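You operate a simulated robot arm through the tools that you are given. There is no shell and no other tool. Be economical: measure what you need, move in short steps, check, and stop when the job is done.

You run a simulated two-armed robot. Do the job below in one go: nothing can be reset, and whatever is moved stays where it is left.

Task
Take the lid off the yellow pot and lay it down on the green top of unit three. Fetch the green tile and set it on the printed sheet on the top of the planning bench. Put the grey block on the top of the paper pallets by the sink. Open the bottom drawer of the roller bench, take the orange pad from the inside of the roller bench's bottom drawer and put it on top of the white paper pile on the top of the planning bench and shut the drawer again. Close the grease door. Close the ink bench door. Put the orange wedge from the green top of unit four on the grey board under the desk lamp and the white wedge on the grey top of unit three. Switch the roller lever of unit four on. Take the crumpled sheet on the grey top of unit four and put it away in the inside of the grey bin. Take the blue cloth on the green top of unit three and put it away on the left end of the ink bench. Any order will do. Set down upright: orange pad. The roller lever of unit four goes to its stop.

Only the result counts: the job must be done as asked and must still hold three seconds after the hand-in. Knocking over, shifting, dropping, spilling or breaking anything else fails it. Lids that push on must go on centred and level and be pressed home; caps that screw on are set level and turned clockwise until they are tight. Flat cloth is picked up by pressing the open fingertips on it (5 to 10 N) and closing them slowly along it; thin cloth reads only 2 to 8 mm in the jaws.

Robot
Two 7-joint arms with three-finger grippers on one trunk, on a base that drives. Base frame: it is fixed to the floor where the robot stands at the start and does not move with it; the origin is under the middle of the robot, x ahead of it, y to its left, z up. Lengths are in m, angles in rad, forces in N, time in s.
The left shoulder is at the start at [0.042, 0.154, 1.007], the right one opposite. With the tool pointing down near the work surface each hand reaches from about 0.1 to 0.32 m from the robot's upright axis, wherever it stands, measured 20 degrees to its own side. Places, roughly: blue cloth (8x6x5 cm) [0.5, 0.1, 1]; bottom drawer of the roller bench [-5.2, -4.6, 0.2]; crumpled sheet (6x12x4 cm) [-0.7, -1.5, 1]; grease door [-4.9, -3.9, 0.4]; green tile (4x14x6 cm) [-5.3, -2.5, 0.5]; grey block [-5.25, -1.25, 0.75]; grey board under the desk lamp (23x32 cm) [-2.78, 2.72, 0.96]; grey top of unit three [0.7, -1.5, 1]; ink bench door [-1.9, 2.4, 0.5]; inside of the grey bin (21x34 cm) [4.5, -1.7, 0.6]; left end of the ink bench [-1.8, 2.9, 0.9]; orange pad (7x7x10 cm) [-5.2, -4.6, 0.2]; paper pile [-5.5, -1.25, 0.75]; printed sheet [-5.25, -1.5, 0.75]; roller lever of unit four [-1.1, -0.2, 1]; top of the paper pallets by the sink [-2, -3.1, 1.1]; wedge [-1, 0, 1]; yellow pot [0.5, 0, 1]. Payload 2.69 kg a hand.
The tool frame of a hand sits at the grasp point between the pads (the TCP): z along the fingers, y along the line on which they close. The tips reach 0.029 m beyond it. Largest opening 0.12 m; the body of the gripper starts 0.078 m behind the TCP.
Orientation is that of the tool frame in the base frame, as a unit quaternion [x, y, z, w]. With the fingers straight down and closing along the base's y, the tool's x points along the base's -x, its y along +y and its z along -z.

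Tools
- The arms move only by the tool drive_tool. It takes "left_moves", "right_moves" or both (then of equal length, played together; a hand with none holds still); each is a list of rows, each a list of 7 numbers: the shift along the tool's x, y, z in units of 20 mm (1.0 is 20 mm), then the turn, a rotation vector about the tool's x, y, z in units of 8 degrees (1.0 is 8 degrees), then the gripper command, from -1 (shut) to 1 (fully open), values between in proportion. In form: [[x, y, z, wx, wy, wz, grip], ...]. A call has 1 to 12 rows; each row shifts and turns the commanded pose from where the row before left it, along the tool's axes as they then stand. A call with a number of a shift or a turn outside -1 to 1 is refused whole. Rows are played at 5 a second. More than 0.05 m and 0.15 rad between two rows, or a gripper value outside its range, and nothing of the call is played. A pose out of reach is approached as far as the arm can. The call stops where the force on the tool passes 40 N (or 10 N more than at its start, if that is more) or the arm is blocked; 0.2 s more then pass. The fingers move at their own pace and stop on an object; they squeeze with about 41 N. The grip force told is the motor's: it shows also when the fingers shut on nothing. Time passes only in rows, and 0.2 s behind the last, so rows that do not move let the fingers close. It gives the time, the measured TCP pose, the force on the tool (base axes), the opening and the grip force at its end, in the units of the frame above (readings bear some noise), with the torque about the TCP (base axes, N m) and any sound that the robot's microphone picked up.
- Cameras (640 x 400 px; columns grow to the right, rows downward): "scene" is now at [0.0903, 0.0742, 1.1367]; the picture's right is [0.95, -0.31, 0.00], its down [-0.23, -0.71, -0.67] and it looks along [0.21, 0.63, -0.74] (base axes); focal length 214 px, centre (320, 200). "left" rides on the left gripper at [0.063, 0, -0.104] in its tool frame; the picture's right is [0.00, 1.00, 0.00], its down [-0.83, 0.00, -0.56] and it looks along [-0.56, 0.00, 0.83] (tool axes); focal length 275 px, centre (320, 200). "right" rides on the right gripper at [0.063, 0, -0.104] in its tool frame; the picture's right is [0.00, 1.00, 0.00], its down [-0.83, 0.00, -0.56] and it looks along [-0.56, 0.00, 0.83] (tool axes); focal length 275 px, centre (320, 200). There is no depth. A picture from a camera that has moved, and an enlarged one, comes with that camera's place and axes in the base frame and with its lens.
- get_image(camera): a new picture of that camera. The clock stands still meanwhile.
- lift_body(by): slides the trunk up (or, below 0, down) by that many m; the arms and the scene camera ride with it, the base frame stays. It gives what a move gives, with no picture.
- roll_base(legs): drives the robot by 1 to 6 legs, each [ahead, left, turn to the left] in m, m and rad, along the robot's own axes; the way and the turn of a leg run together, so that a leg with both is an arc; at most 1.5 m and 3.142 rad a leg. The arms and the cameras ride along, it lands a little off, and it stops where it bumps. It gives what a move gives.
- turn_head(pan, tilt): turns the head with the scene camera to pan (to the left, within 1.396 rad either way) and tilt (down, from -0.506 to 1.204), counted from straight ahead of the robot. It gives what a move gives.
- close_up(camera, box): a new picture of the part [left, top, right, bottom] of that camera's present view, enlarged. The clock stands still meanwhile.
- job_done(): hands the job in; it is judged then, once.

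Go step by step. Nothing tells you exact positions but the pictures and the camera data: compare them with the known pose of the tool, close in by small moves and look again before you grip or let go. The budget is 525 turns and 318 pictures, counting those below and the enlarged ones. Unless the task says otherwise, let go and move clear before handing in.

The tools are called after "Emit:" by a JSON object that holds its "name" and its "arguments". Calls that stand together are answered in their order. drive_tool: Moves the arms, as the interface text tells. Its arguments: {"type":"object","properties":{"left_moves":{"type":"array"},"right_moves":{"type":"array"}},"required":[]} The other tools are called the same way: lift_body (by) slides the trunk up or down; roll_base (legs) drives the base; turn_head (pan, tilt) turns the head that bears the scene camera; get_image (camera) takes a picture; close_up (camera, box) takes an enlarged picture of a part of a camera's view; job_done () hands the job in.

At the start:

```text
t: 0.0
left_tool_pos: [0.3126, 0.1444, 1.0]
left_orientation: [-0.001, 1.0, 0.0, 0.0]
left_wrist_force: [-0.4, 0.1, -0.7]
left_moment: [-0.02, -0.01, 0.01]
left_grip_width: 0.1202
left_finger_force: 0.0
right_tool_pos: [0.326, -0.106, 1.0002]
right_orientation: [0.0, 1.0, 0.0, 0.0]
right_wrist_force: [0.6, 0.6, 0.4]
right_moment: [0.0, -0.01, 0.01]
right_grip_width: 0.12
right_finger_force: 0.0
trunk travel left (down, up): [-0.375, 0.063]
robot x, y, heading: [0.0012, -0.0011, -0.003]
head pan, tilt: [1.253, 0.84]
```

scene: 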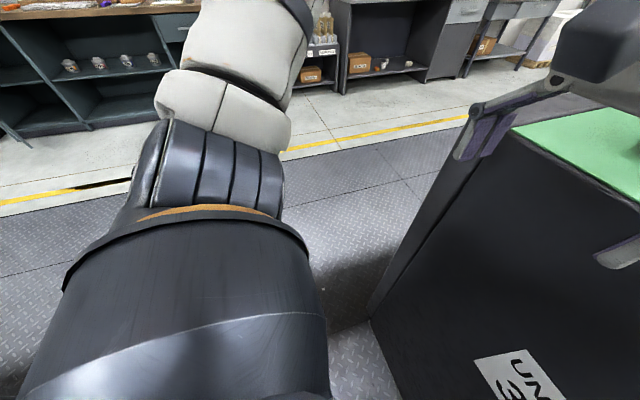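
right: 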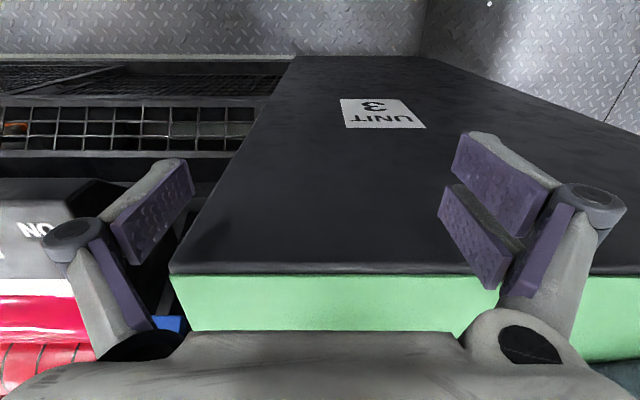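
left: 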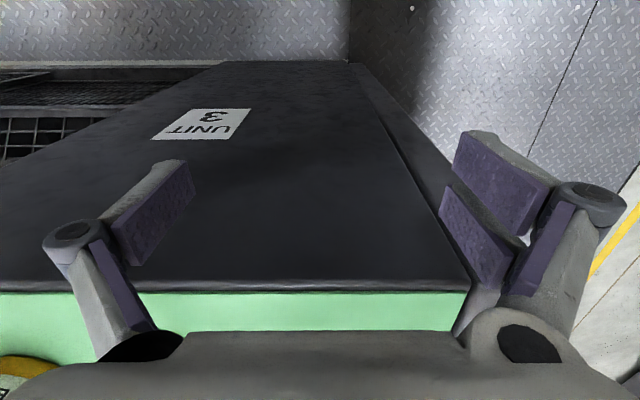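

I stand before unit three; the hands are over the near edge of its green top. I look straight ahead first.

Emit:
{"name": "turn_head", "arguments": {"pan": 0, "tilt": 0.6}}

Emit:
{"name": "get_image", "arguments": {"camera": "scene"}}

```text
t: 1.4
left_tool_pos: [0.3121, 0.1432, 0.9983]
left_orientation: [0.001, 1.0, 0.0, -0.001]
left_wrist_force: [0.1, 0.5, -0.4]
left_moment: [0.01, -0.02, 0.02]
left_grip_width: 0.12
left_finger_force: 0.1
right_tool_pos: [0.3282, -0.1065, 0.9996]
right_orientation: [0.0, 1.0, 0.0, -0.001]
right_wrist_force: [0.3, 0.2, -0.6]
right_moment: [0.01, 0.01, 0.02]
right_grip_width: 0.1202
right_finger_force: 0.1
trunk travel left (down, up): [-0.375, 0.063]
robot x, y, heading: [0.0025, -0.0005, 0.001]
head pan, tilt: [0.0, 0.6]
```

```text
314 pictures are left
camera scene: at [0.1541, -0.0005, 1.1567], right [0.0, -1.0, 0.0], down [-0.57, 0.0, -0.82], along [0.82, 0.0, -0.57], focal length 214 px, centre (320, 200)
```

scene: 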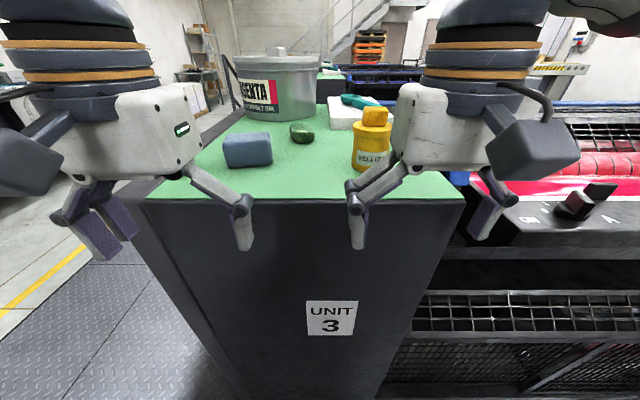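

Emit:
{"name": "close_up", "arguments": {"camera": "scene", "box": [200, 40, 440, 200]}}

Emit:
{"name": "turn_head", "arguments": {"pan": -1.2, "tilt": 0.4}}

Emit:
{"name": "get_image", "arguments": {"camera": "scene"}}

```text
2.50 times, centred on (320, 120) of scene
camera zoom: at [0.1541, -0.0005, 1.1567], right [0.0, -1.0, 0.0], down [-0.57, 0.0, -0.82], along [0.82, 0.0, -0.57], focal length 536 px, centre (320, 400)
```

zoom: 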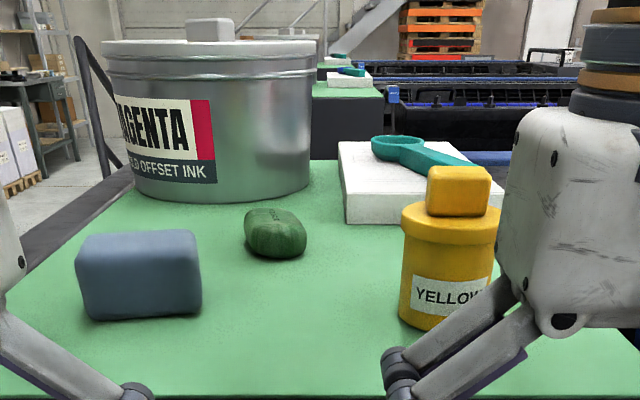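

```text
t: 2.8
left_tool_pos: [0.312, 0.1445, 1.0002]
left_orientation: [0.0, 1.0, -0.001, 0.0]
left_wrist_force: [-0.5, 0.9, 0.1]
left_moment: [0.0, 0.0, 0.01]
left_grip_width: 0.1201
left_finger_force: 0.0
right_tool_pos: [0.3269, -0.1062, 0.9985]
right_orientation: [0.001, 1.0, 0.0, -0.001]
right_wrist_force: [-0.1, 0.2, -0.6]
right_moment: [0.01, -0.01, 0.01]
right_grip_width: 0.1197
right_finger_force: 0.0
trunk travel left (down, up): [-0.375, 0.063]
robot x, y, heading: [0.0005, 0.0019, 0.003]
head pan, tilt: [-1.201, 0.4]
```

```text
312 pictures are left
camera scene: at [0.0993, -0.0869, 1.175], right [-0.93, -0.36, 0.0], down [-0.14, 0.36, -0.92], along [0.33, -0.86, -0.39], focal length 214 px, centre (320, 200)
```

scene: 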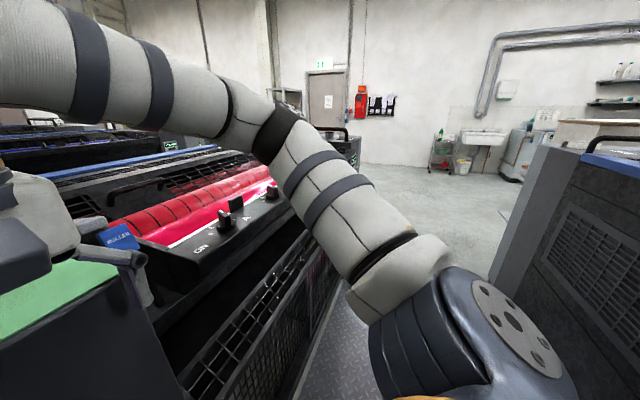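

The yellow pot with its knobbed lid is near (0.54,-0.09), the blue cloth near (0.53,0.13), top at z≈0.98. I raise both hands, then roll forward.

Emit:
{"name": "drive_tool", "arguments": {"left_moves": [[0, 0, -1, 0, 0, 0, 1], [0, 0, -1, 0, 0, 0, 1], [0, 0, -1, 0, 0, 0, 1], [0, 0, -1, 0, 0, 0, 1], [0, 0, -1, 0, 0, 0, 1], [0, 0, -1, 0, 0, 0, 1], [0, 0, -1, 0, 0, 0, 1]], "right_moves": [[0, 0, -1, 0, 0, 0, 1], [0, 0, -1, 0, 0, 0, 1], [0, 0, -1, 0, 0, 0, 1], [0, 0, -1, 0, 0, 0, 1], [0, 0, -1, 0, 0, 0, 1], [0, 0, -1, 0, 0, 0, 1], [0, 0, -1, 0, 0, 0, 1]]}}

Emit:
{"name": "turn_head", "arguments": {"pan": -0.3, "tilt": 0.9}}

Emit:
{"name": "roll_base", "arguments": {"legs": [[0.15, 0, 0]]}}

Emit:
{"name": "get_image", "arguments": {"camera": "scene"}}

Emit:
{"name": "get_image", "arguments": {"camera": "right"}}

```text
t: 4.4
left_tool_pos: [0.3122, 0.1442, 1.141]
left_orientation: [0.0, 1.0, 0.0, 0.0]
left_wrist_force: [-0.1, -0.8, 0.2]
left_moment: [0.02, -0.02, -0.04]
left_grip_width: 0.1199
left_finger_force: 0.1
right_tool_pos: [0.325, -0.1086, 1.1399]
right_orientation: [0.001, 1.0, 0.0, 0.001]
right_wrist_force: [-0.3, -0.1, 1.0]
right_moment: [-0.01, -0.03, -0.02]
right_grip_width: 0.12
right_finger_force: 0.0
trunk travel left (down, up): [-0.375, 0.063]
robot x, y, heading: [0.0007, -0.0005, 0.001]
head pan, tilt: [-1.201, 0.4]
```

```text
t: 5.6
left_tool_pos: [0.3126, 0.1441, 1.1404]
left_orientation: [0.0, 1.0, -0.001, -0.001]
left_wrist_force: [-0.4, -0.5, -0.3]
left_moment: [-0.01, -0.01, -0.02]
left_grip_width: 0.1199
left_finger_force: 0.1
right_tool_pos: [0.3263, -0.1077, 1.1378]
right_orientation: [0.002, 1.0, 0.0, 0.0]
right_wrist_force: [29.8, 5.5, -14.7]
right_moment: [-0.71, 2.28, -0.79]
right_grip_width: 0.1201
right_finger_force: 0.0
trunk travel left (down, up): [-0.375, 0.063]
robot x, y, heading: [0.0019, -0.0001, 0.005]
head pan, tilt: [-0.3, 0.901]
```

```text
t: 7.2
left_tool_pos: [0.4518, 0.1453, 1.1394]
left_orientation: [-0.003, 1.0, 0.0, 0.001]
left_wrist_force: [0.0, 0.7, -0.4]
left_moment: [0.01, -0.04, 0.02]
left_grip_width: 0.1202
left_finger_force: 0.0
right_tool_pos: [0.4669, -0.1065, 1.1366]
right_orientation: [0.002, 1.0, -0.001, 0.001]
right_wrist_force: [16.3, 5.9, -16.9]
right_moment: [-0.94, 0.48, -0.76]
right_grip_width: 0.1198
right_finger_force: 0.0
trunk travel left (down, up): [-0.375, 0.063]
robot x, y, heading: [0.1418, -0.0003, 0.002]
head pan, tilt: [-0.3, 0.901]
stopped in leg 1: the robot was blocked; the commanded pose is now the measured one
```

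```text
311 pictures are left
camera scene: at [0.2793, -0.0268, 1.1376], right [-0.34, -0.94, 0.0], down [-0.69, 0.25, -0.68], along [0.64, -0.23, -0.74], focal length 214 px, centre (320, 200)
```

scene: 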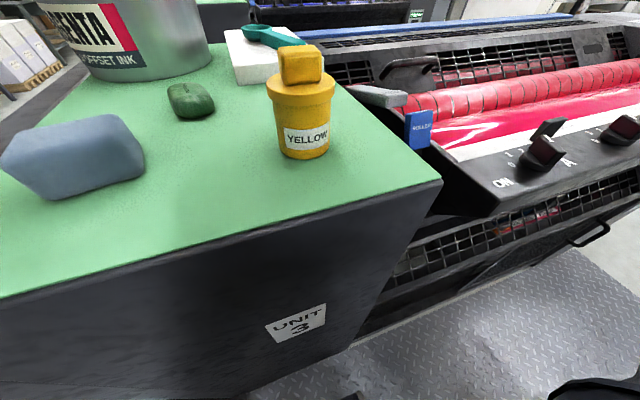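

```text
310 pictures are left
camera right: at [0.4045, -0.1067, 1.2409], right [0.0, 1.0, 0.0], down [0.83, 0.0, 0.56], along [0.56, 0.0, -0.83], focal length 275 px, centre (320, 200)
```

right: 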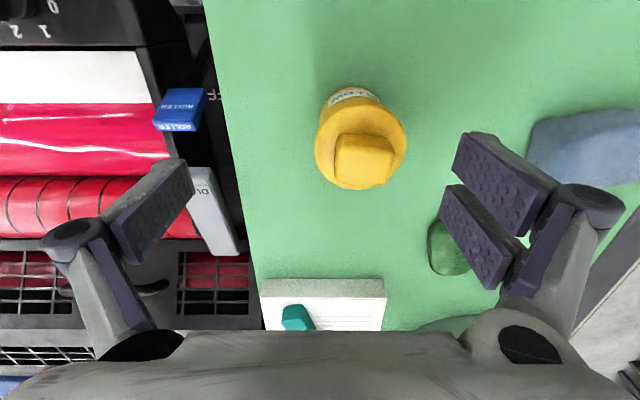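

The head brushed the right arm; I turn it left. The knob is near (0.475,-0.08), top z≈1.09.

Emit:
{"name": "turn_head", "arguments": {"pan": 0.35, "tilt": 0.8}}

Emit:
{"name": "drive_tool", "arguments": {"right_moves": [[-0.35, 0.66, 0, 0, 0, 0, 1], [0, 0.66, 0, 0, 0, 0, 1], [0, 0, 0, 0, 0, 0, 1]]}}

Emit:
{"name": "get_image", "arguments": {"camera": "right"}}

Emit:
{"name": "get_image", "arguments": {"camera": "scene"}}

```text
t: 8.2
left_tool_pos: [0.4534, 0.1454, 1.1398]
left_orientation: [-0.003, 1.0, 0.001, 0.0]
left_wrist_force: [-0.2, -0.9, -0.7]
left_moment: [-0.01, -0.01, -0.04]
left_grip_width: 0.1202
left_finger_force: 0.1
right_tool_pos: [0.4668, -0.1074, 1.1367]
right_orientation: [0.001, 1.0, -0.001, -0.001]
right_wrist_force: [-0.3, 0.2, -0.1]
right_moment: [0.0, -0.01, -0.02]
right_grip_width: 0.1199
right_finger_force: 0.1
trunk travel left (down, up): [-0.375, 0.063]
robot x, y, heading: [0.1411, 0.0013, 0.006]
head pan, tilt: [0.351, 0.799]
```

```text
t: 9.0
left_tool_pos: [0.4527, 0.1453, 1.1393]
left_orientation: [-0.002, 1.0, 0.0, 0.0]
left_wrist_force: [0.0, -0.3, -0.5]
left_moment: [0.02, 0.0, -0.01]
left_grip_width: 0.1199
left_finger_force: 0.1
right_tool_pos: [0.4744, -0.0796, 1.1369]
right_orientation: [0.001, 1.0, -0.001, 0.0]
right_wrist_force: [0.2, 0.7, -0.5]
right_moment: [-0.01, -0.01, 0.0]
right_grip_width: 0.1198
right_finger_force: 0.1
trunk travel left (down, up): [-0.375, 0.063]
robot x, y, heading: [0.1361, -0.0019, 0.005]
head pan, tilt: [0.351, 0.799]
```

```text
309 pictures are left
camera right: at [0.4118, -0.0809, 1.2415], right [0.0, 1.0, 0.0], down [0.83, 0.0, 0.56], along [0.56, 0.0, -0.83], focal length 275 px, centre (320, 200)
```

right: 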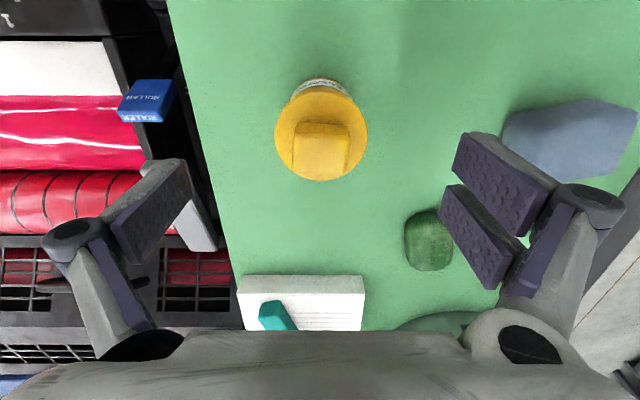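

```text
308 pictures are left
camera scene: at [0.2815, 0.0275, 1.1399], right [0.35, -0.94, 0.0], down [-0.67, -0.25, -0.7], along [0.65, 0.24, -0.72], focal length 214 px, centre (320, 200)
```

scene: 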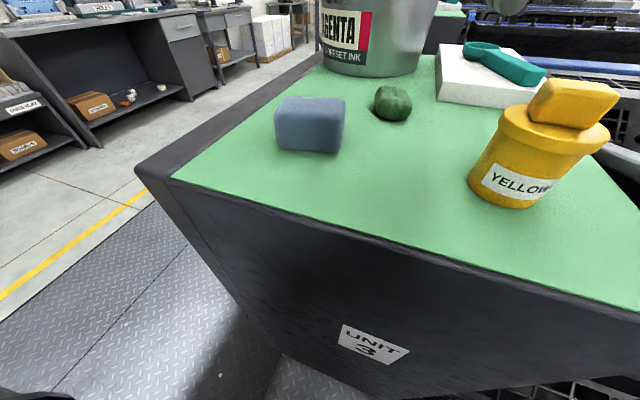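

Emit:
{"name": "drive_tool", "arguments": {"right_moves": [[-0.2, 0, 0.9, 0, 0, 0, 1], [0, 0, 0.9, 0, 0, 0, 1], [0, 0, 0, 0, 0, 0, 1]]}}

Emit:
{"name": "get_image", "arguments": {"camera": "right"}}

Emit:
{"name": "get_image", "arguments": {"camera": "scene"}}

```text
t: 9.8
left_tool_pos: [0.4529, 0.1458, 1.14]
left_orientation: [-0.002, 1.0, 0.0, -0.001]
left_wrist_force: [0.0, -0.2, -0.1]
left_moment: [-0.01, 0.01, 0.02]
left_grip_width: 0.1201
left_finger_force: 0.0
right_tool_pos: [0.4773, -0.0803, 1.0999]
right_orientation: [0.0, 1.0, -0.001, 0.0]
right_wrist_force: [0.2, 0.9, -0.4]
right_moment: [-0.01, 0.03, -0.01]
right_grip_width: 0.1199
right_finger_force: 0.1
trunk travel left (down, up): [-0.375, 0.063]
robot x, y, heading: [0.1421, 0.0012, -0.001]
head pan, tilt: [0.351, 0.799]
```

```text
307 pictures are left
camera right: at [0.4149, -0.081, 1.2043], right [0.0, 1.0, 0.0], down [0.83, 0.0, 0.56], along [0.56, 0.0, -0.83], focal length 275 px, centre (320, 200)
```

right: 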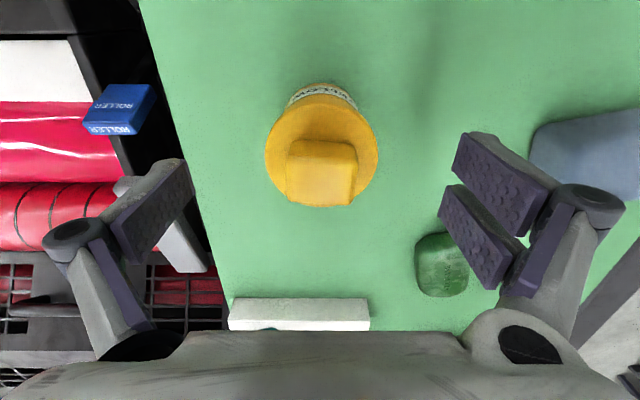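

```text
306 pictures are left
camera scene: at [0.2814, 0.0276, 1.1399], right [0.35, -0.94, 0.0], down [-0.67, -0.25, -0.7], along [0.65, 0.24, -0.72], focal length 214 px, centre (320, 200)
```

scene: 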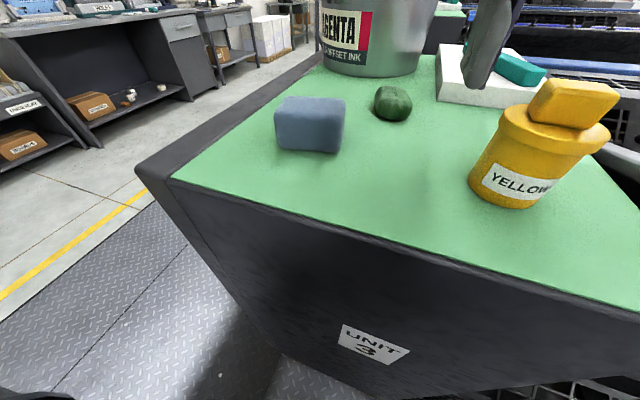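

Emit:
{"name": "drive_tool", "arguments": {"right_moves": [[-0.12, 0, 0.05, 0, 0, 0, 0], [0, 0, 0, 0, 0, 0, -0.5], [0, 0, 0, 0, 0, 0, -1], [0, 0, 0, 0, 0, 0, -1]]}}

Emit:
{"name": "get_image", "arguments": {"camera": "right"}}

```text
t: 10.8
left_tool_pos: [0.4541, 0.1454, 1.1398]
left_orientation: [-0.003, 1.0, 0.0, -0.001]
left_wrist_force: [-1.0, 1.0, -0.1]
left_moment: [-0.01, 0.0, 0.0]
left_grip_width: 0.1198
left_finger_force: 0.1
right_tool_pos: [0.4797, -0.0806, 1.0997]
right_orientation: [0.001, 1.0, -0.001, -0.001]
right_wrist_force: [-0.9, -0.2, 0.6]
right_moment: [-0.02, -0.03, 0.01]
right_grip_width: 0.0329
right_finger_force: 41.2
trunk travel left (down, up): [-0.375, 0.063]
robot x, y, heading: [0.1374, -0.0004, 0.001]
head pan, tilt: [0.351, 0.799]
heard: snap
```

```text
305 pictures are left
camera right: at [0.4173, -0.0804, 1.2035], right [0.0, 1.0, 0.0], down [0.83, 0.0, 0.56], along [0.56, 0.0, -0.83], focal length 275 px, centre (320, 200)
```

right: 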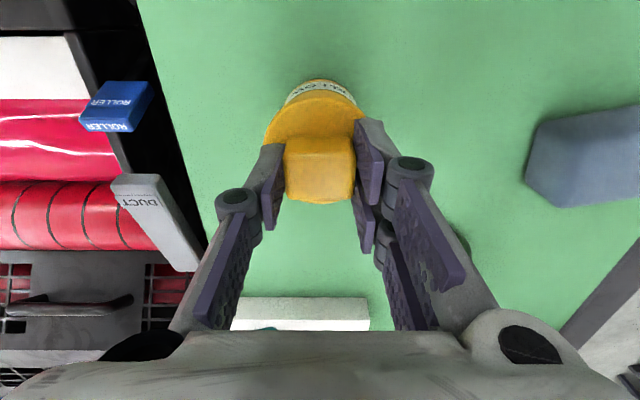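

Emit:
{"name": "drive_tool", "arguments": {"right_moves": [[0, 0, -0.3, 0, 0, 0, -1], [0, 0, -0.4, 0, 0, 0, -1], [0, 0, -0.8, 0, 0, 0, -1], [0, 0, -1, 0, 0, 0, -1], [0, 0, -1, 0, 0, 0, -1]]}}

Emit:
{"name": "get_image", "arguments": {"camera": "right"}}

Emit:
{"name": "get_image", "arguments": {"camera": "scene"}}

```text
t: 12.0
left_tool_pos: [0.452, 0.1456, 1.1409]
left_orientation: [-0.003, 1.0, 0.0, 0.0]
left_wrist_force: [-1.0, -0.1, -1.0]
left_moment: [-0.01, -0.04, 0.03]
left_grip_width: 0.1201
left_finger_force: 0.0
right_tool_pos: [0.481, -0.0801, 1.1621]
right_orientation: [0.001, 1.0, 0.001, 0.0]
right_wrist_force: [-0.4, 0.1, 0.3]
right_moment: [-0.03, 0.03, 0.0]
right_grip_width: 0.0
right_finger_force: 28.8
right hand out of reach, approached as far as the arm can: row 5
trunk travel left (down, up): [-0.375, 0.063]
robot x, y, heading: [0.138, -0.0019, 0.007]
head pan, tilt: [0.351, 0.799]
```

```text
304 pictures are left
camera right: at [0.4188, -0.0803, 1.2662], right [0.0, 1.0, 0.0], down [0.83, 0.0, 0.56], along [0.56, 0.0, -0.83], focal length 275 px, centre (320, 200)
```

right: 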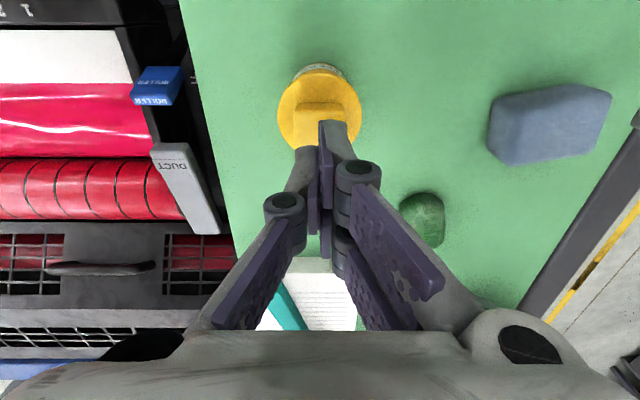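

```text
303 pictures are left
camera scene: at [0.2816, 0.0276, 1.1398], right [0.35, -0.94, 0.0], down [-0.67, -0.25, -0.7], along [0.65, 0.24, -0.72], focal length 214 px, centre (320, 200)
```

scene: 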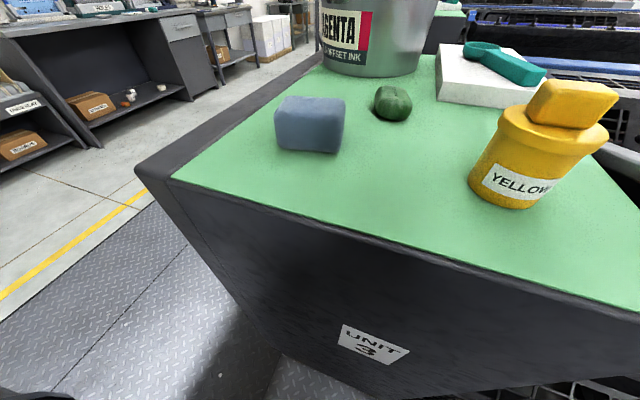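

The fingers slipped off the knob; the pot hasn't moved. I go back, lower this time, feeling for the lid.

Emit:
{"name": "drive_tool", "arguments": {"right_moves": [[0, 0, 0, 0, 0, 0, 1], [0, 0, 0.5, 0, 0, 0, 1], [0, 0, 0.9, 0, 0, 0, 1], [0, 0, 0.9, 0, 0, 0, 1], [0, 0, 0.9, 0, 0, 0, 1], [0, 0, 0.15, 0, 0, 0, 0]]}}

Emit:
{"name": "close_up", "arguments": {"camera": "scene", "box": [440, 50, 640, 220]}}

```text
t: 13.4
left_tool_pos: [0.4535, 0.1447, 1.14]
left_orientation: [-0.003, 1.0, 0.001, -0.002]
left_wrist_force: [0.5, -0.7, -0.8]
left_moment: [0.01, 0.0, 0.0]
left_grip_width: 0.1198
left_finger_force: 0.1
right_tool_pos: [0.4784, -0.0791, 1.0946]
right_orientation: [0.001, 1.0, -0.001, 0.0]
right_wrist_force: [-0.1, 0.0, -0.5]
right_moment: [-0.02, -0.02, 0.03]
right_grip_width: 0.0596
right_finger_force: 0.1
trunk travel left (down, up): [-0.375, 0.063]
robot x, y, heading: [0.1418, 0.0017, 0.0]
head pan, tilt: [0.351, 0.799]
```

```text
2.35 times, centred on (540, 135) of scene
camera zoom: at [0.2814, 0.0276, 1.1399], right [0.35, -0.94, 0.0], down [-0.67, -0.25, -0.7], along [0.65, 0.24, -0.72], focal length 505 px, centre (-198, 353)
```

zoom: 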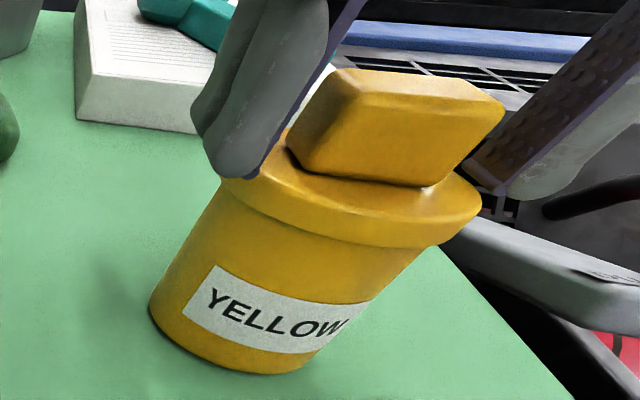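

Emit:
{"name": "drive_tool", "arguments": {"right_moves": [[0, 0, 0.1, 0, 0, 0, -0.15], [0, 0, 0.1, 0, 0, 0, -0.15], [0, 0, 0.1, 0, 0, 0, -0.15]]}}

Emit:
{"name": "close_up", "arguments": {"camera": "scene", "box": [440, 50, 640, 220]}}

```text
t: 14.0
left_tool_pos: [0.452, 0.1455, 1.14]
left_orientation: [-0.002, 1.0, 0.0, 0.001]
left_wrist_force: [-0.4, 1.2, 0.1]
left_moment: [0.0, -0.01, -0.02]
left_grip_width: 0.12
left_finger_force: 0.1
right_tool_pos: [0.4787, -0.0798, 1.0947]
right_orientation: [0.001, 1.0, 0.001, 0.003]
right_wrist_force: [-4.7, -1.3, 15.2]
right_moment: [-0.12, 0.13, 0.01]
right_grip_width: 0.0548
right_finger_force: 1.8
trunk travel left (down, up): [-0.375, 0.063]
robot x, y, heading: [0.1424, 0.0001, -0.0]
head pan, tilt: [0.351, 0.799]
heard: snap
stopped in row 3 (right hand): the force on the tool passed its limit at 49 N (the readings are from after the stop); the commanded pose is now the measured one
```

```text
2.35 times, centred on (540, 135) of scene
camera zoom: at [0.2803, 0.0272, 1.1399], right [0.35, -0.94, 0.0], down [-0.67, -0.25, -0.7], along [0.65, 0.24, -0.72], focal length 505 px, centre (-198, 353)
```

zoom: 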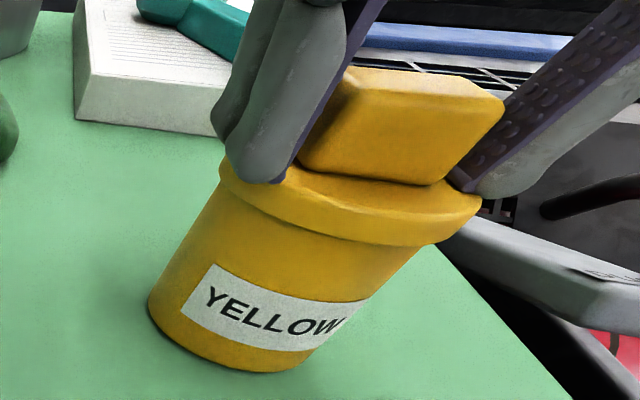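

Emit:
{"name": "drive_tool", "arguments": {"right_moves": [[0, 0, 0, 0, 0, 0, -1], [0, 0, 0, 0, 0, 0, -1], [0, 0, 0, 0, 0, 0, -1], [0, 0, -0.1, 0, 0, 0, -1], [0, 0, -0.15, 0, 0, 0, -1]]}}

Emit:
{"name": "close_up", "arguments": {"camera": "scene", "box": [440, 50, 640, 220]}}

```text
t: 14.5
left_tool_pos: [0.4521, 0.1449, 1.1388]
left_orientation: [-0.003, 1.0, 0.0, -0.001]
left_wrist_force: [0.1, -0.1, -0.6]
left_moment: [0.01, 0.01, 0.0]
left_grip_width: 0.1199
left_finger_force: 0.1
right_tool_pos: [0.4782, -0.0796, 1.097]
right_orientation: [0.002, 1.0, 0.005, 0.006]
right_wrist_force: [-5.2, -3.0, 20.0]
right_moment: [-0.41, 0.35, 0.08]
right_grip_width: 0.033
right_finger_force: 40.9
trunk travel left (down, up): [-0.375, 0.063]
robot x, y, heading: [0.1386, -0.0047, -0.0]
head pan, tilt: [0.351, 0.799]
stopped in row 2 (right hand): the force on the tool passed its limit at 43 N (the readings are from after the stop); the commanded pose is now the measured one
```

```text
2.35 times, centred on (540, 135) of scene
camera zoom: at [0.28, 0.0271, 1.1399], right [0.35, -0.94, 0.0], down [-0.67, -0.25, -0.7], along [0.66, 0.24, -0.72], focal length 505 px, centre (-198, 353)
```

zoom: 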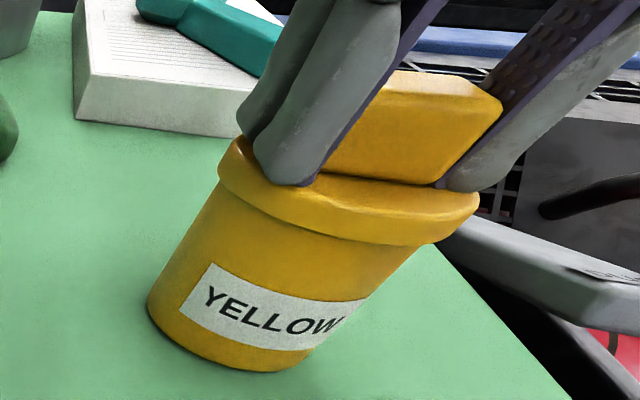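

Gripped deep now. I lift in small steps.

Emit:
{"name": "drive_tool", "arguments": {"right_moves": [[0, 0, -0.05, 0, 0, 0, -1], [0, 0, -0.1, 0, 0, 0, -1], [0, 0, -0.15, 0, 0, 0, -1], [0, 0, -0.2, 0, 0, 0, -1], [0, 0, -0.2, 0, 0, 0, -1]]}}

Emit:
{"name": "close_up", "arguments": {"camera": "scene", "box": [440, 50, 640, 220]}}

```text
t: 15.7
left_tool_pos: [0.4527, 0.1459, 1.1391]
left_orientation: [-0.003, 1.0, 0.0, -0.001]
left_wrist_force: [0.7, -0.3, -0.4]
left_moment: [0.0, 0.0, -0.02]
left_grip_width: 0.1202
left_finger_force: 0.1
right_tool_pos: [0.48, -0.0795, 1.109]
right_orientation: [0.002, 1.0, 0.003, 0.004]
right_wrist_force: [0.4, 0.4, -0.4]
right_moment: [-0.02, 0.0, 0.02]
right_grip_width: 0.0329
right_finger_force: 41.1
trunk travel left (down, up): [-0.375, 0.063]
robot x, y, heading: [0.1394, 0.0007, 0.003]
head pan, tilt: [0.351, 0.799]
heard: snap
```

```text
2.35 times, centred on (540, 135) of scene
camera zoom: at [0.2813, 0.0275, 1.1399], right [0.35, -0.94, 0.0], down [-0.67, -0.25, -0.7], along [0.65, 0.24, -0.72], focal length 505 px, centre (-198, 353)
```

zoom: 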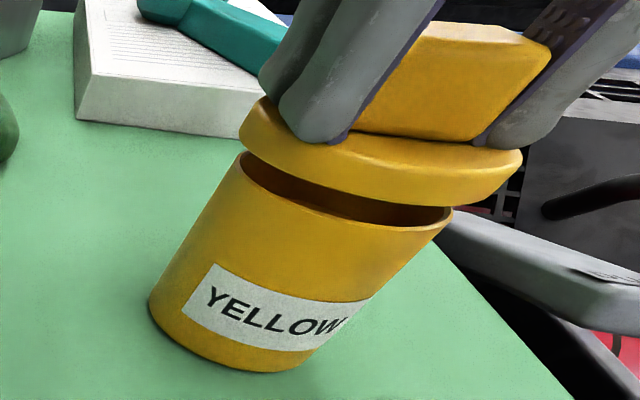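

The lid is free. I carry it to (0.48, 0.005) and lower it.

Emit:
{"name": "drive_tool", "arguments": {"right_moves": [[0, 0, -1, 0, 0, 0, -1], [0, 0.5, -0.3, 0, 0, 0, -1], [0, 1, 0, 0, 0, 0, -1], [0, 1, 0, 0, 0, 0, -1], [0, 1, 0, 0, 0, 0, -1], [0, 0.7, 0, 0, 0, 0, -1], [0, 0, 1, 0, 0, 0, -1], [0, 0, 1, 0, 0, 0, -1], [0, 0, 1, 0, 0, 0, -1], [0, 0, 0.8, 0, 0, 0, -1]]}}

Emit:
{"name": "get_image", "arguments": {"camera": "scene"}}

```text
t: 17.2
left_tool_pos: [0.4537, 0.1445, 1.1397]
left_orientation: [-0.002, 1.0, 0.0, -0.001]
left_wrist_force: [1.0, -0.6, 0.8]
left_moment: [0.04, 0.01, 0.02]
left_grip_width: 0.1201
left_finger_force: 0.0
right_tool_pos: [0.4808, 0.0015, 1.1324]
right_orientation: [0.002, 1.0, 0.006, 0.004]
right_wrist_force: [1.1, -34.9, 0.3]
right_moment: [4.07, 0.03, 3.03]
right_grip_width: 0.0329
right_finger_force: 40.7
trunk travel left (down, up): [-0.375, 0.063]
robot x, y, heading: [0.1417, -0.0009, 0.001]
head pan, tilt: [0.351, 0.799]
stopped in row 7 (right hand): the force on the tool passed its limit at 43 N (the readings are from after the stop); the commanded pose is now the measured one
```

```text
298 pictures are left
camera scene: at [0.2777, 0.0348, 1.1389], right [0.44, -0.9, 0.0], down [-0.65, -0.32, -0.69], along [0.62, 0.31, -0.73], focal length 214 px, centre (320, 200)
```

scene: 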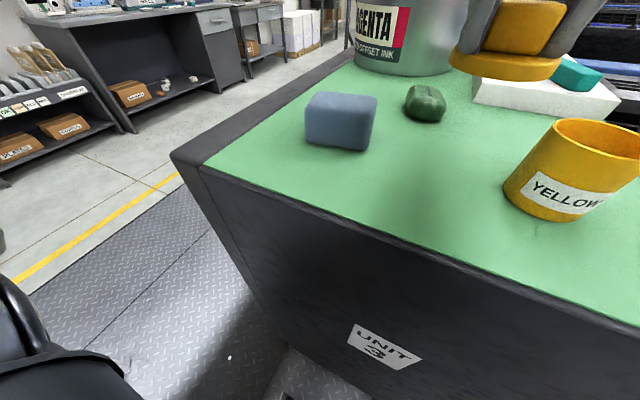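

The right arm touched the head; I turn the head farther away.

Emit:
{"name": "turn_head", "arguments": {"pan": 0.9, "tilt": 0.7}}

Emit:
{"name": "drive_tool", "arguments": {"right_moves": [[0, 0, 1, 0, 0, 0, -1], [0, 0, 1, 0, 0, 0, -1], [0, 0, 1, 0, 0, 0, -1], [0, 0, 0.8, 0, 0, 0, -1]]}}

Emit:
{"name": "get_image", "arguments": {"camera": "scene"}}

Emit:
{"name": "get_image", "arguments": {"camera": "left"}}

```text
t: 18.1
left_tool_pos: [0.453, 0.1449, 1.1396]
left_orientation: [-0.002, 1.0, 0.0, -0.001]
left_wrist_force: [0.0, 0.2, -0.4]
left_moment: [-0.02, 0.02, -0.01]
left_grip_width: 0.1201
left_finger_force: 0.1
right_tool_pos: [0.4815, 0.0023, 1.131]
right_orientation: [0.004, 1.0, 0.005, 0.005]
right_wrist_force: [-0.2, -0.3, 0.2]
right_moment: [0.05, -0.02, -0.02]
right_grip_width: 0.0328
right_finger_force: 40.5
trunk travel left (down, up): [-0.375, 0.063]
robot x, y, heading: [0.1353, -0.0037, 0.003]
head pan, tilt: [0.901, 0.7]
```

```text
t: 19.1
left_tool_pos: [0.4536, 0.1445, 1.1396]
left_orientation: [-0.002, 1.0, 0.0, -0.001]
left_wrist_force: [-0.5, 0.9, -0.2]
left_moment: [0.0, 0.0, -0.04]
left_grip_width: 0.1204
left_finger_force: 0.1
right_tool_pos: [0.4809, 0.0031, 1.0541]
right_orientation: [0.003, 1.0, 0.006, 0.005]
right_wrist_force: [0.2, 0.3, 0.5]
right_moment: [0.02, 0.02, 0.0]
right_grip_width: 0.0328
right_finger_force: 40.7
trunk travel left (down, up): [-0.375, 0.063]
robot x, y, heading: [0.1396, 0.0028, 0.005]
head pan, tilt: [0.901, 0.7]
```

```text
297 pictures are left
camera scene: at [0.2585, 0.0661, 1.1481], right [0.79, -0.62, 0.0], down [-0.4, -0.51, -0.76], along [0.47, 0.6, -0.64], focal length 214 px, centre (320, 200)
```

scene: 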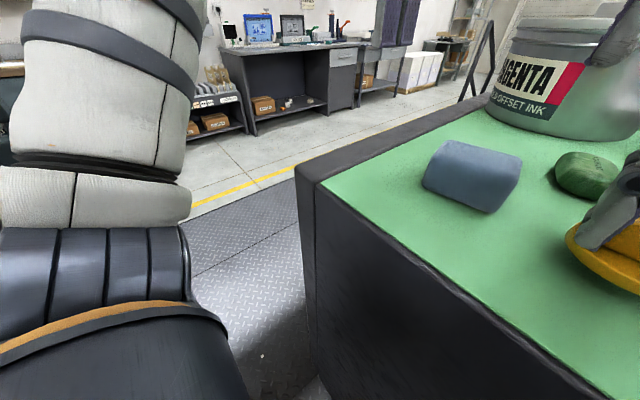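

```text
296 pictures are left
camera left: at [0.3909, 0.1437, 1.2447], right [0.0, 1.0, 0.0], down [0.83, 0.0, 0.55], along [0.55, 0.0, -0.83], focal length 275 px, centre (320, 200)
```

left: 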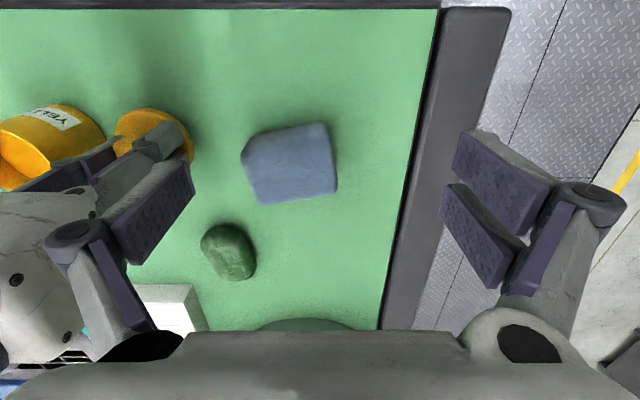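

Emit:
{"name": "drive_tool", "arguments": {"right_moves": [[0, 0, 0.3, 0, 0, 0, -1], [0, 0, 0.25, 0, 0, 0, -1], [0, 0, 0.25, 0, 0, 0, -1], [0, 0, 0.2, 0, 0, 0, -1], [0, 0, 0.2, 0, 0, 0, -1]]}}

Emit:
{"name": "get_image", "arguments": {"camera": "left"}}

Emit:
{"name": "get_image", "arguments": {"camera": "right"}}

```text
t: 20.3
left_tool_pos: [0.4522, 0.1446, 1.1411]
left_orientation: [-0.002, 1.0, -0.001, 0.0]
left_wrist_force: [0.4, -0.3, -0.1]
left_moment: [0.01, 0.02, 0.02]
left_grip_width: 0.1201
left_finger_force: 0.0
right_tool_pos: [0.4824, 0.0032, 1.0334]
right_orientation: [0.004, 1.0, 0.007, 0.007]
right_wrist_force: [6.7, -3.0, 26.9]
right_moment: [-0.46, -0.28, 0.06]
right_grip_width: 0.033
right_finger_force: 40.6
trunk travel left (down, up): [-0.375, 0.063]
robot x, y, heading: [0.1391, -0.0011, -0.003]
head pan, tilt: [0.901, 0.7]
```

```text
295 pictures are left
camera left: at [0.3899, 0.1437, 1.2456], right [0.0, 1.0, 0.0], down [0.83, 0.0, 0.56], along [0.56, 0.0, -0.83], focal length 275 px, centre (320, 200)
```

left: 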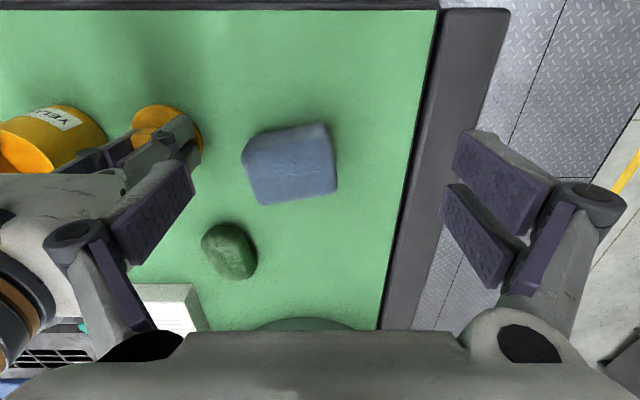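

```text
294 pictures are left
camera right: at [0.4183, 0.0022, 1.1376], right [0.0, 1.0, 0.01], down [0.82, -0.01, 0.57], along [0.57, 0.01, -0.82], focal length 275 px, centre (320, 200)
```

right: 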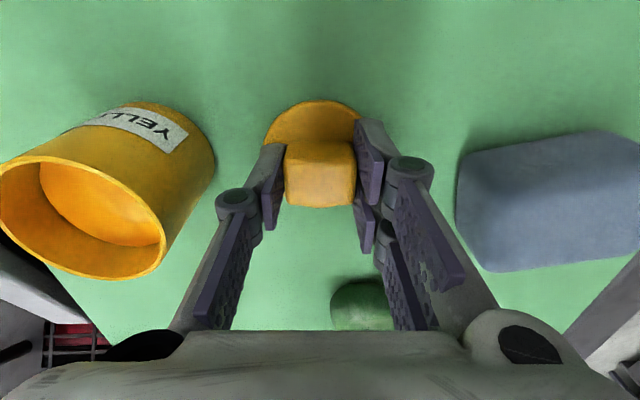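

The lid stands on the top. I ease off, open a little and raise.

Emit:
{"name": "drive_tool", "arguments": {"right_moves": [[0, 0, -0.1, 0, 0, 0, -1], [0, 0, 0, 0, 0, 0, -0.1], [0, 0, 0, 0, 0, 0, -0.1], [0, 0, -0.5, 0, 0, 0, -0.1], [0, 0, -1, 0, 0, 0, -0.1], [0, 0, -1, 0, 0, 0, -0.1], [0, 0, -1, 0, 0, 0, -0.1], [0, -1, -1, 0, 0, 0, -0.1], [0, -1, 0, 0, 0, 0, -0.1], [0, -1, 0, 0, 0, 0, -0.1]]}}

Emit:
{"name": "get_image", "arguments": {"camera": "right"}}

```text
t: 22.5
left_tool_pos: [0.4521, 0.1433, 1.1389]
left_orientation: [-0.002, 1.0, -0.001, -0.001]
left_wrist_force: [-0.3, 0.1, 0.1]
left_moment: [0.0, -0.03, 0.02]
left_grip_width: 0.1201
left_finger_force: 0.0
right_tool_pos: [0.48, -0.0585, 1.1241]
right_orientation: [0.004, 1.0, 0.006, 0.004]
right_wrist_force: [-0.1, -0.1, 0.7]
right_moment: [0.04, 0.01, -0.01]
right_grip_width: 0.0544
right_finger_force: 0.0
trunk travel left (down, up): [-0.375, 0.063]
robot x, y, heading: [0.1422, -0.0011, 0.001]
head pan, tilt: [0.901, 0.7]
```

```text
293 pictures are left
camera right: at [0.4166, -0.0595, 1.2276], right [0.0, 1.0, 0.01], down [0.83, -0.01, 0.56], along [0.56, 0.01, -0.83], focal length 275 px, centre (320, 200)
```

right: 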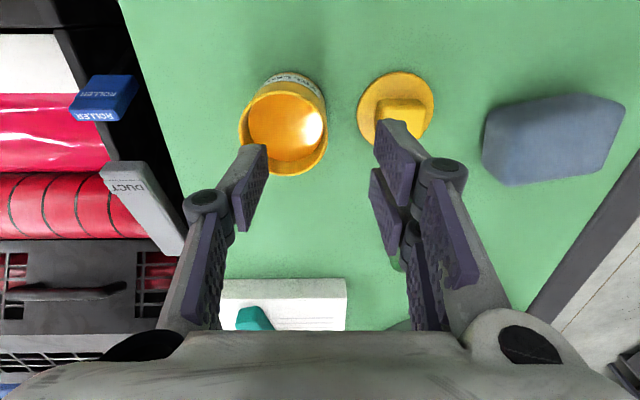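

Lid lies well. Next the blue cloth with the left hand: centre about (0.505,0.118), turned about 13°.

Emit:
{"name": "drive_tool", "arguments": {"left_moves": [[-0.9, -0.4, 0, 0, 0, 0, 0.75], [-0.9, -0.4, 0, 0, 0, 0, 0.75], [-0.85, -0.47, 0, 0, 0, 0, 0.75], [0, 0, 0, 0, 0, -0.8, 0.75], [0, 0, 0, 0, 0, -0.8, 0.75], [0, 0, 0.9, 0, 0, 0, 0.75], [0, 0, 0.9, 0, 0, 0, 0.75]]}}

Emit:
{"name": "get_image", "arguments": {"camera": "left"}}

Emit:
{"name": "get_image", "arguments": {"camera": "scene"}}

```text
t: 24.1
left_tool_pos: [0.5061, 0.1198, 1.1041]
left_orientation: [-0.114, 0.993, 0.0, 0.0]
left_wrist_force: [0.0, -0.5, -0.3]
left_moment: [-0.01, 0.0, 0.01]
left_grip_width: 0.1047
left_finger_force: 0.0
right_tool_pos: [0.4814, -0.058, 1.1234]
right_orientation: [0.003, 1.0, 0.006, 0.004]
right_wrist_force: [-0.2, -0.2, 0.0]
right_moment: [0.01, -0.01, 0.01]
right_grip_width: 0.0538
right_finger_force: 0.0
trunk travel left (down, up): [-0.375, 0.063]
robot x, y, heading: [0.1345, -0.0021, 0.002]
head pan, tilt: [0.901, 0.7]
```

```text
292 pictures are left
camera left: at [0.4445, 0.1053, 1.2089], right [-0.22, 0.98, 0.0], down [0.81, 0.18, 0.55], along [0.54, 0.12, -0.83], focal length 275 px, centre (320, 200)
```

left: 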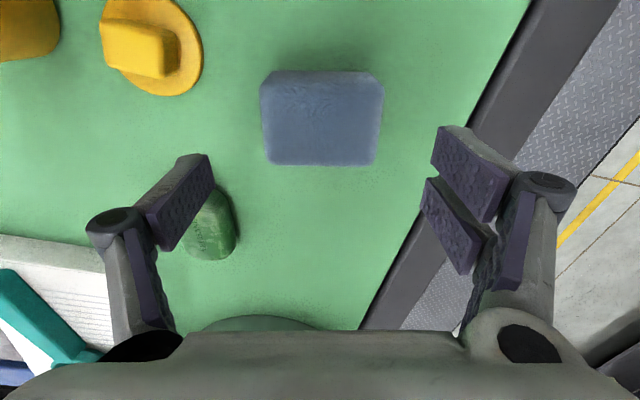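

```text
291 pictures are left
camera scene: at [0.2585, 0.0662, 1.1481], right [0.79, -0.62, 0.0], down [-0.4, -0.51, -0.76], along [0.47, 0.6, -0.64], focal length 214 px, centre (320, 200)
```

scene: 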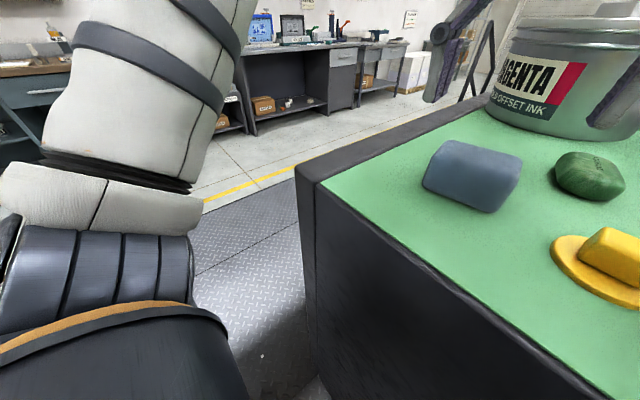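

Emit:
{"name": "drive_tool", "arguments": {"left_moves": [[0.3, 0.05, 0.9, 0, 0, 0, 0.8], [0, 0, 0.9, 0, 0, 0, 0.8], [0, 0, 0.9, 0, 0, 0, 0.8], [0, 0, 0.9, 0, 0, 0, 0.8], [0, 0, 0.2, 0, 0, 0, 0.8]]}}

Emit:
{"name": "get_image", "arguments": {"camera": "left"}}

Emit:
{"name": "get_image", "arguments": {"camera": "scene"}}

```text
t: 25.3
left_tool_pos: [0.5, 0.1195, 1.0278]
left_orientation: [-0.114, 0.993, 0.0, -0.001]
left_wrist_force: [-0.3, -0.3, -0.1]
left_moment: [-0.03, 0.03, 0.0]
left_grip_width: 0.1081
left_finger_force: 0.1
right_tool_pos: [0.4818, -0.0582, 1.123]
right_orientation: [0.003, 1.0, 0.005, 0.004]
right_wrist_force: [0.4, 0.8, 0.2]
right_moment: [0.02, 0.04, -0.01]
right_grip_width: 0.0541
right_finger_force: 0.1
trunk travel left (down, up): [-0.375, 0.063]
robot x, y, heading: [0.1393, 0.001, 0.003]
head pan, tilt: [0.901, 0.7]
```

```text
290 pictures are left
camera left: at [0.4389, 0.1046, 1.133], right [-0.22, 0.98, 0.0], down [0.81, 0.18, 0.55], along [0.54, 0.12, -0.83], focal length 275 px, centre (320, 200)
```

left: 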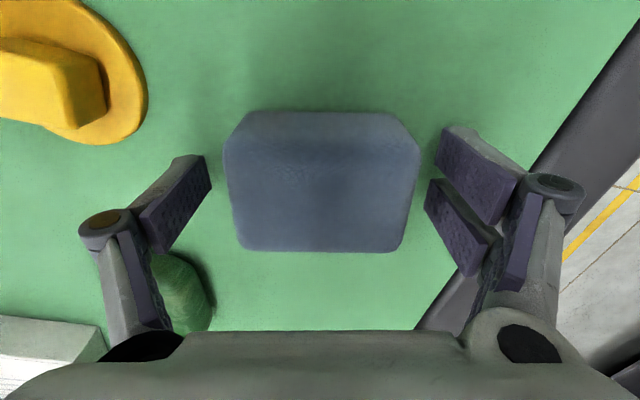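

```text
289 pictures are left
camera scene: at [0.2584, 0.0662, 1.1481], right [0.79, -0.62, 0.0], down [-0.4, -0.51, -0.76], along [0.47, 0.6, -0.64], focal length 214 px, centre (320, 200)
```

scene: 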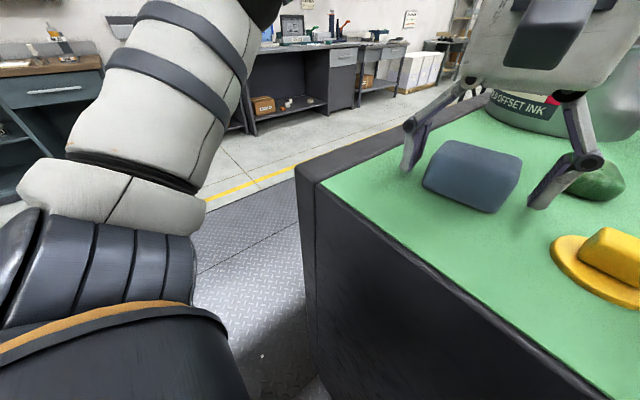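

Emit:
{"name": "drive_tool", "arguments": {"left_moves": [[0, 0, 0.25, 0, 0, 0, 0.8], [0, 0, 0, 0, 0, 0, 0.3], [0, 0, 0, 0, 0, 0, -0.3], [0, 0, 0, 0, 0, 0, -1], [0, 0, 0, 0, 0, 0, -1], [0, 0, -0.5, 0, 0, 0, -1], [0, 0, -1, 0, 0, 0, -1], [0, 0, -1, 0, 0, 0, -1], [0, 0, -1, 0, 0, 0, -1]]}}

Emit:
{"name": "get_image", "arguments": {"camera": "left"}}

```text
t: 27.3
left_tool_pos: [0.5004, 0.1193, 1.0926]
left_orientation: [-0.113, 0.994, 0.0, 0.0]
left_wrist_force: [1.3, -0.3, -0.2]
left_moment: [0.01, -0.02, -0.03]
left_grip_width: 0.074
left_finger_force: 41.1
right_tool_pos: [0.4794, -0.0585, 1.1226]
right_orientation: [0.003, 1.0, 0.006, 0.004]
right_wrist_force: [1.2, 0.8, 0.4]
right_moment: [-0.01, -0.02, 0.03]
right_grip_width: 0.0539
right_finger_force: 0.0
trunk travel left (down, up): [-0.375, 0.063]
robot x, y, heading: [0.1397, 0.0011, 0.008]
head pan, tilt: [0.901, 0.7]
```

```text
288 pictures are left
camera left: at [0.44, 0.1043, 1.1982], right [-0.22, 0.98, 0.0], down [0.81, 0.18, 0.55], along [0.54, 0.12, -0.83], focal length 275 px, centre (320, 200)
```

left: 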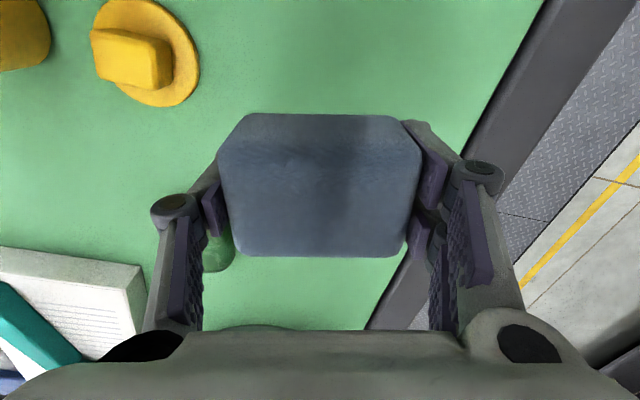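

Cloth in hand. I raise and back away, then look toward unit four.

Emit:
{"name": "drive_tool", "arguments": {"left_moves": [[0, 0, -1, 0, 0, 0, -1], [0, 0, -1, 0, 0, 0, -1]], "right_moves": [[0, 0, -0.5, 0, 0, 0, -0.1], [0, 0, 0, 0, 0, 0, -0.1]]}}

Emit:
{"name": "roll_base", "arguments": {"legs": [[-0.25, 0, 0]]}}

Emit:
{"name": "turn_head", "arguments": {"pan": 0, "tilt": 0.35}}

Emit:
{"name": "roll_base", "arguments": {"legs": [[0, 0, 1.57], [0, 0, 1.57]]}}

Emit:
{"name": "get_image", "arguments": {"camera": "scene"}}

```text
t: 27.9
left_tool_pos: [0.5016, 0.1189, 1.134]
left_orientation: [-0.114, 0.994, 0.001, -0.002]
left_wrist_force: [-0.4, -0.4, -1.3]
left_moment: [0.01, -0.04, 0.02]
left_grip_width: 0.074
left_finger_force: 40.9
right_tool_pos: [0.4795, -0.057, 1.1324]
right_orientation: [0.003, 1.0, 0.006, 0.004]
right_wrist_force: [-0.3, -0.7, 0.1]
right_moment: [0.01, -0.03, -0.02]
right_grip_width: 0.054
right_finger_force: 0.1
trunk travel left (down, up): [-0.375, 0.063]
robot x, y, heading: [0.1382, -0.0007, 0.002]
head pan, tilt: [0.901, 0.7]
```

```text
t: 29.8
left_tool_pos: [0.2482, 0.1196, 1.1326]
left_orientation: [-0.116, 0.993, 0.0, -0.001]
left_wrist_force: [-1.0, -0.3, 0.4]
left_moment: [0.01, -0.03, 0.01]
left_grip_width: 0.0738
left_finger_force: 41.1
right_tool_pos: [0.2263, -0.0584, 1.1328]
right_orientation: [0.0, 1.0, 0.006, 0.005]
right_wrist_force: [-0.5, 1.3, -0.3]
right_moment: [0.0, -0.04, 0.02]
right_grip_width: 0.0538
right_finger_force: 0.1
trunk travel left (down, up): [-0.375, 0.063]
robot x, y, heading: [-0.1141, -0.0014, -0.0]
head pan, tilt: [0.901, 0.7]
```

```text
t: 31.0
left_tool_pos: [0.2474, 0.1206, 1.1326]
left_orientation: [-0.116, 0.993, -0.001, -0.001]
left_wrist_force: [-0.2, 1.4, -0.7]
left_moment: [-0.01, 0.03, -0.03]
left_grip_width: 0.0737
left_finger_force: 41.0
right_tool_pos: [0.227, -0.0576, 1.1332]
right_orientation: [0.0, 1.0, 0.006, 0.005]
right_wrist_force: [0.4, 1.1, 0.1]
right_moment: [-0.01, -0.02, 0.01]
right_grip_width: 0.054
right_finger_force: 0.1
trunk travel left (down, up): [-0.375, 0.063]
robot x, y, heading: [-0.1113, -0.0013, 0.007]
head pan, tilt: [0.0, 0.351]
```

```text
t: 39.2
left_tool_pos: [-0.4663, -0.1447, 1.1323]
left_orientation: [0.989, 0.147, 0.001, 0.0]
left_wrist_force: [0.2, -0.3, -0.2]
left_moment: [0.01, -0.03, -0.02]
left_grip_width: 0.074
left_finger_force: 41.3
right_tool_pos: [-0.4563, 0.0332, 1.1328]
right_orientation: [1.0, 0.031, -0.004, 0.006]
right_wrist_force: [0.2, -0.1, -0.4]
right_moment: [0.01, 0.02, 0.01]
right_grip_width: 0.0542
right_finger_force: 0.2
trunk travel left (down, up): [-0.375, 0.063]
robot x, y, heading: [-0.1125, 0.0003, -3.071]
head pan, tilt: [0.0, 0.351]
```

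```text
287 pictures are left
camera scene: at [-0.2678, -0.0124, 1.1795], right [-0.07, 1.0, 0.0], down [0.34, 0.02, -0.94], along [-0.94, -0.06, -0.34], focal length 214 px, centre (320, 200)
```

scene: 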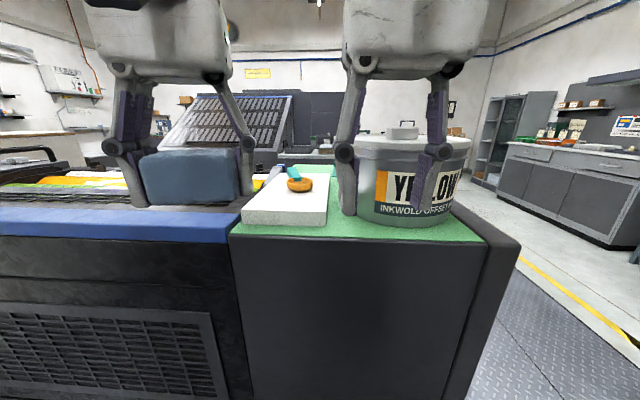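

This is unit four's back; its lever and the wedge side face -x. I drive round by its +y side.

Emit:
{"name": "roll_base", "arguments": {"legs": [[0, 0, -0.07], [0, -0.85, 0], [1.4, 0, 0]]}}

Emit:
{"name": "get_image", "arguments": {"camera": "scene"}}

```text
t: 53.1
left_tool_pos: [-1.8877, 0.6956, 1.1319]
left_orientation: [0.993, 0.121, 0.002, 0.0]
left_wrist_force: [-0.3, 0.2, -0.5]
left_moment: [-0.01, 0.01, 0.01]
left_grip_width: 0.0737
left_finger_force: 41.0
right_tool_pos: [-1.8696, 0.8733, 1.1327]
right_orientation: [1.0, 0.004, -0.004, 0.005]
right_wrist_force: [-0.5, 0.7, -0.6]
right_moment: [-0.01, 0.02, -0.02]
right_grip_width: 0.0538
right_finger_force: 0.0
trunk travel left (down, up): [-0.375, 0.063]
robot x, y, heading: [-1.5283, 0.8201, -3.126]
head pan, tilt: [0.0, 0.351]
```

```text
286 pictures are left
camera scene: at [-1.6831, 0.8177, 1.1795], right [-0.02, 1.0, 0.0], down [0.34, 0.01, -0.94], along [-0.94, -0.02, -0.34], focal length 214 px, centre (320, 200)
```

scene: 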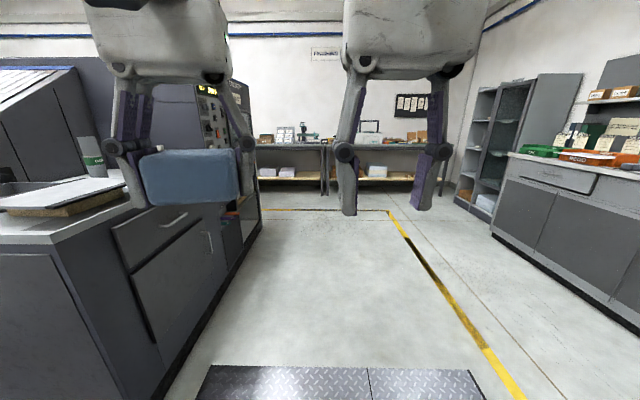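

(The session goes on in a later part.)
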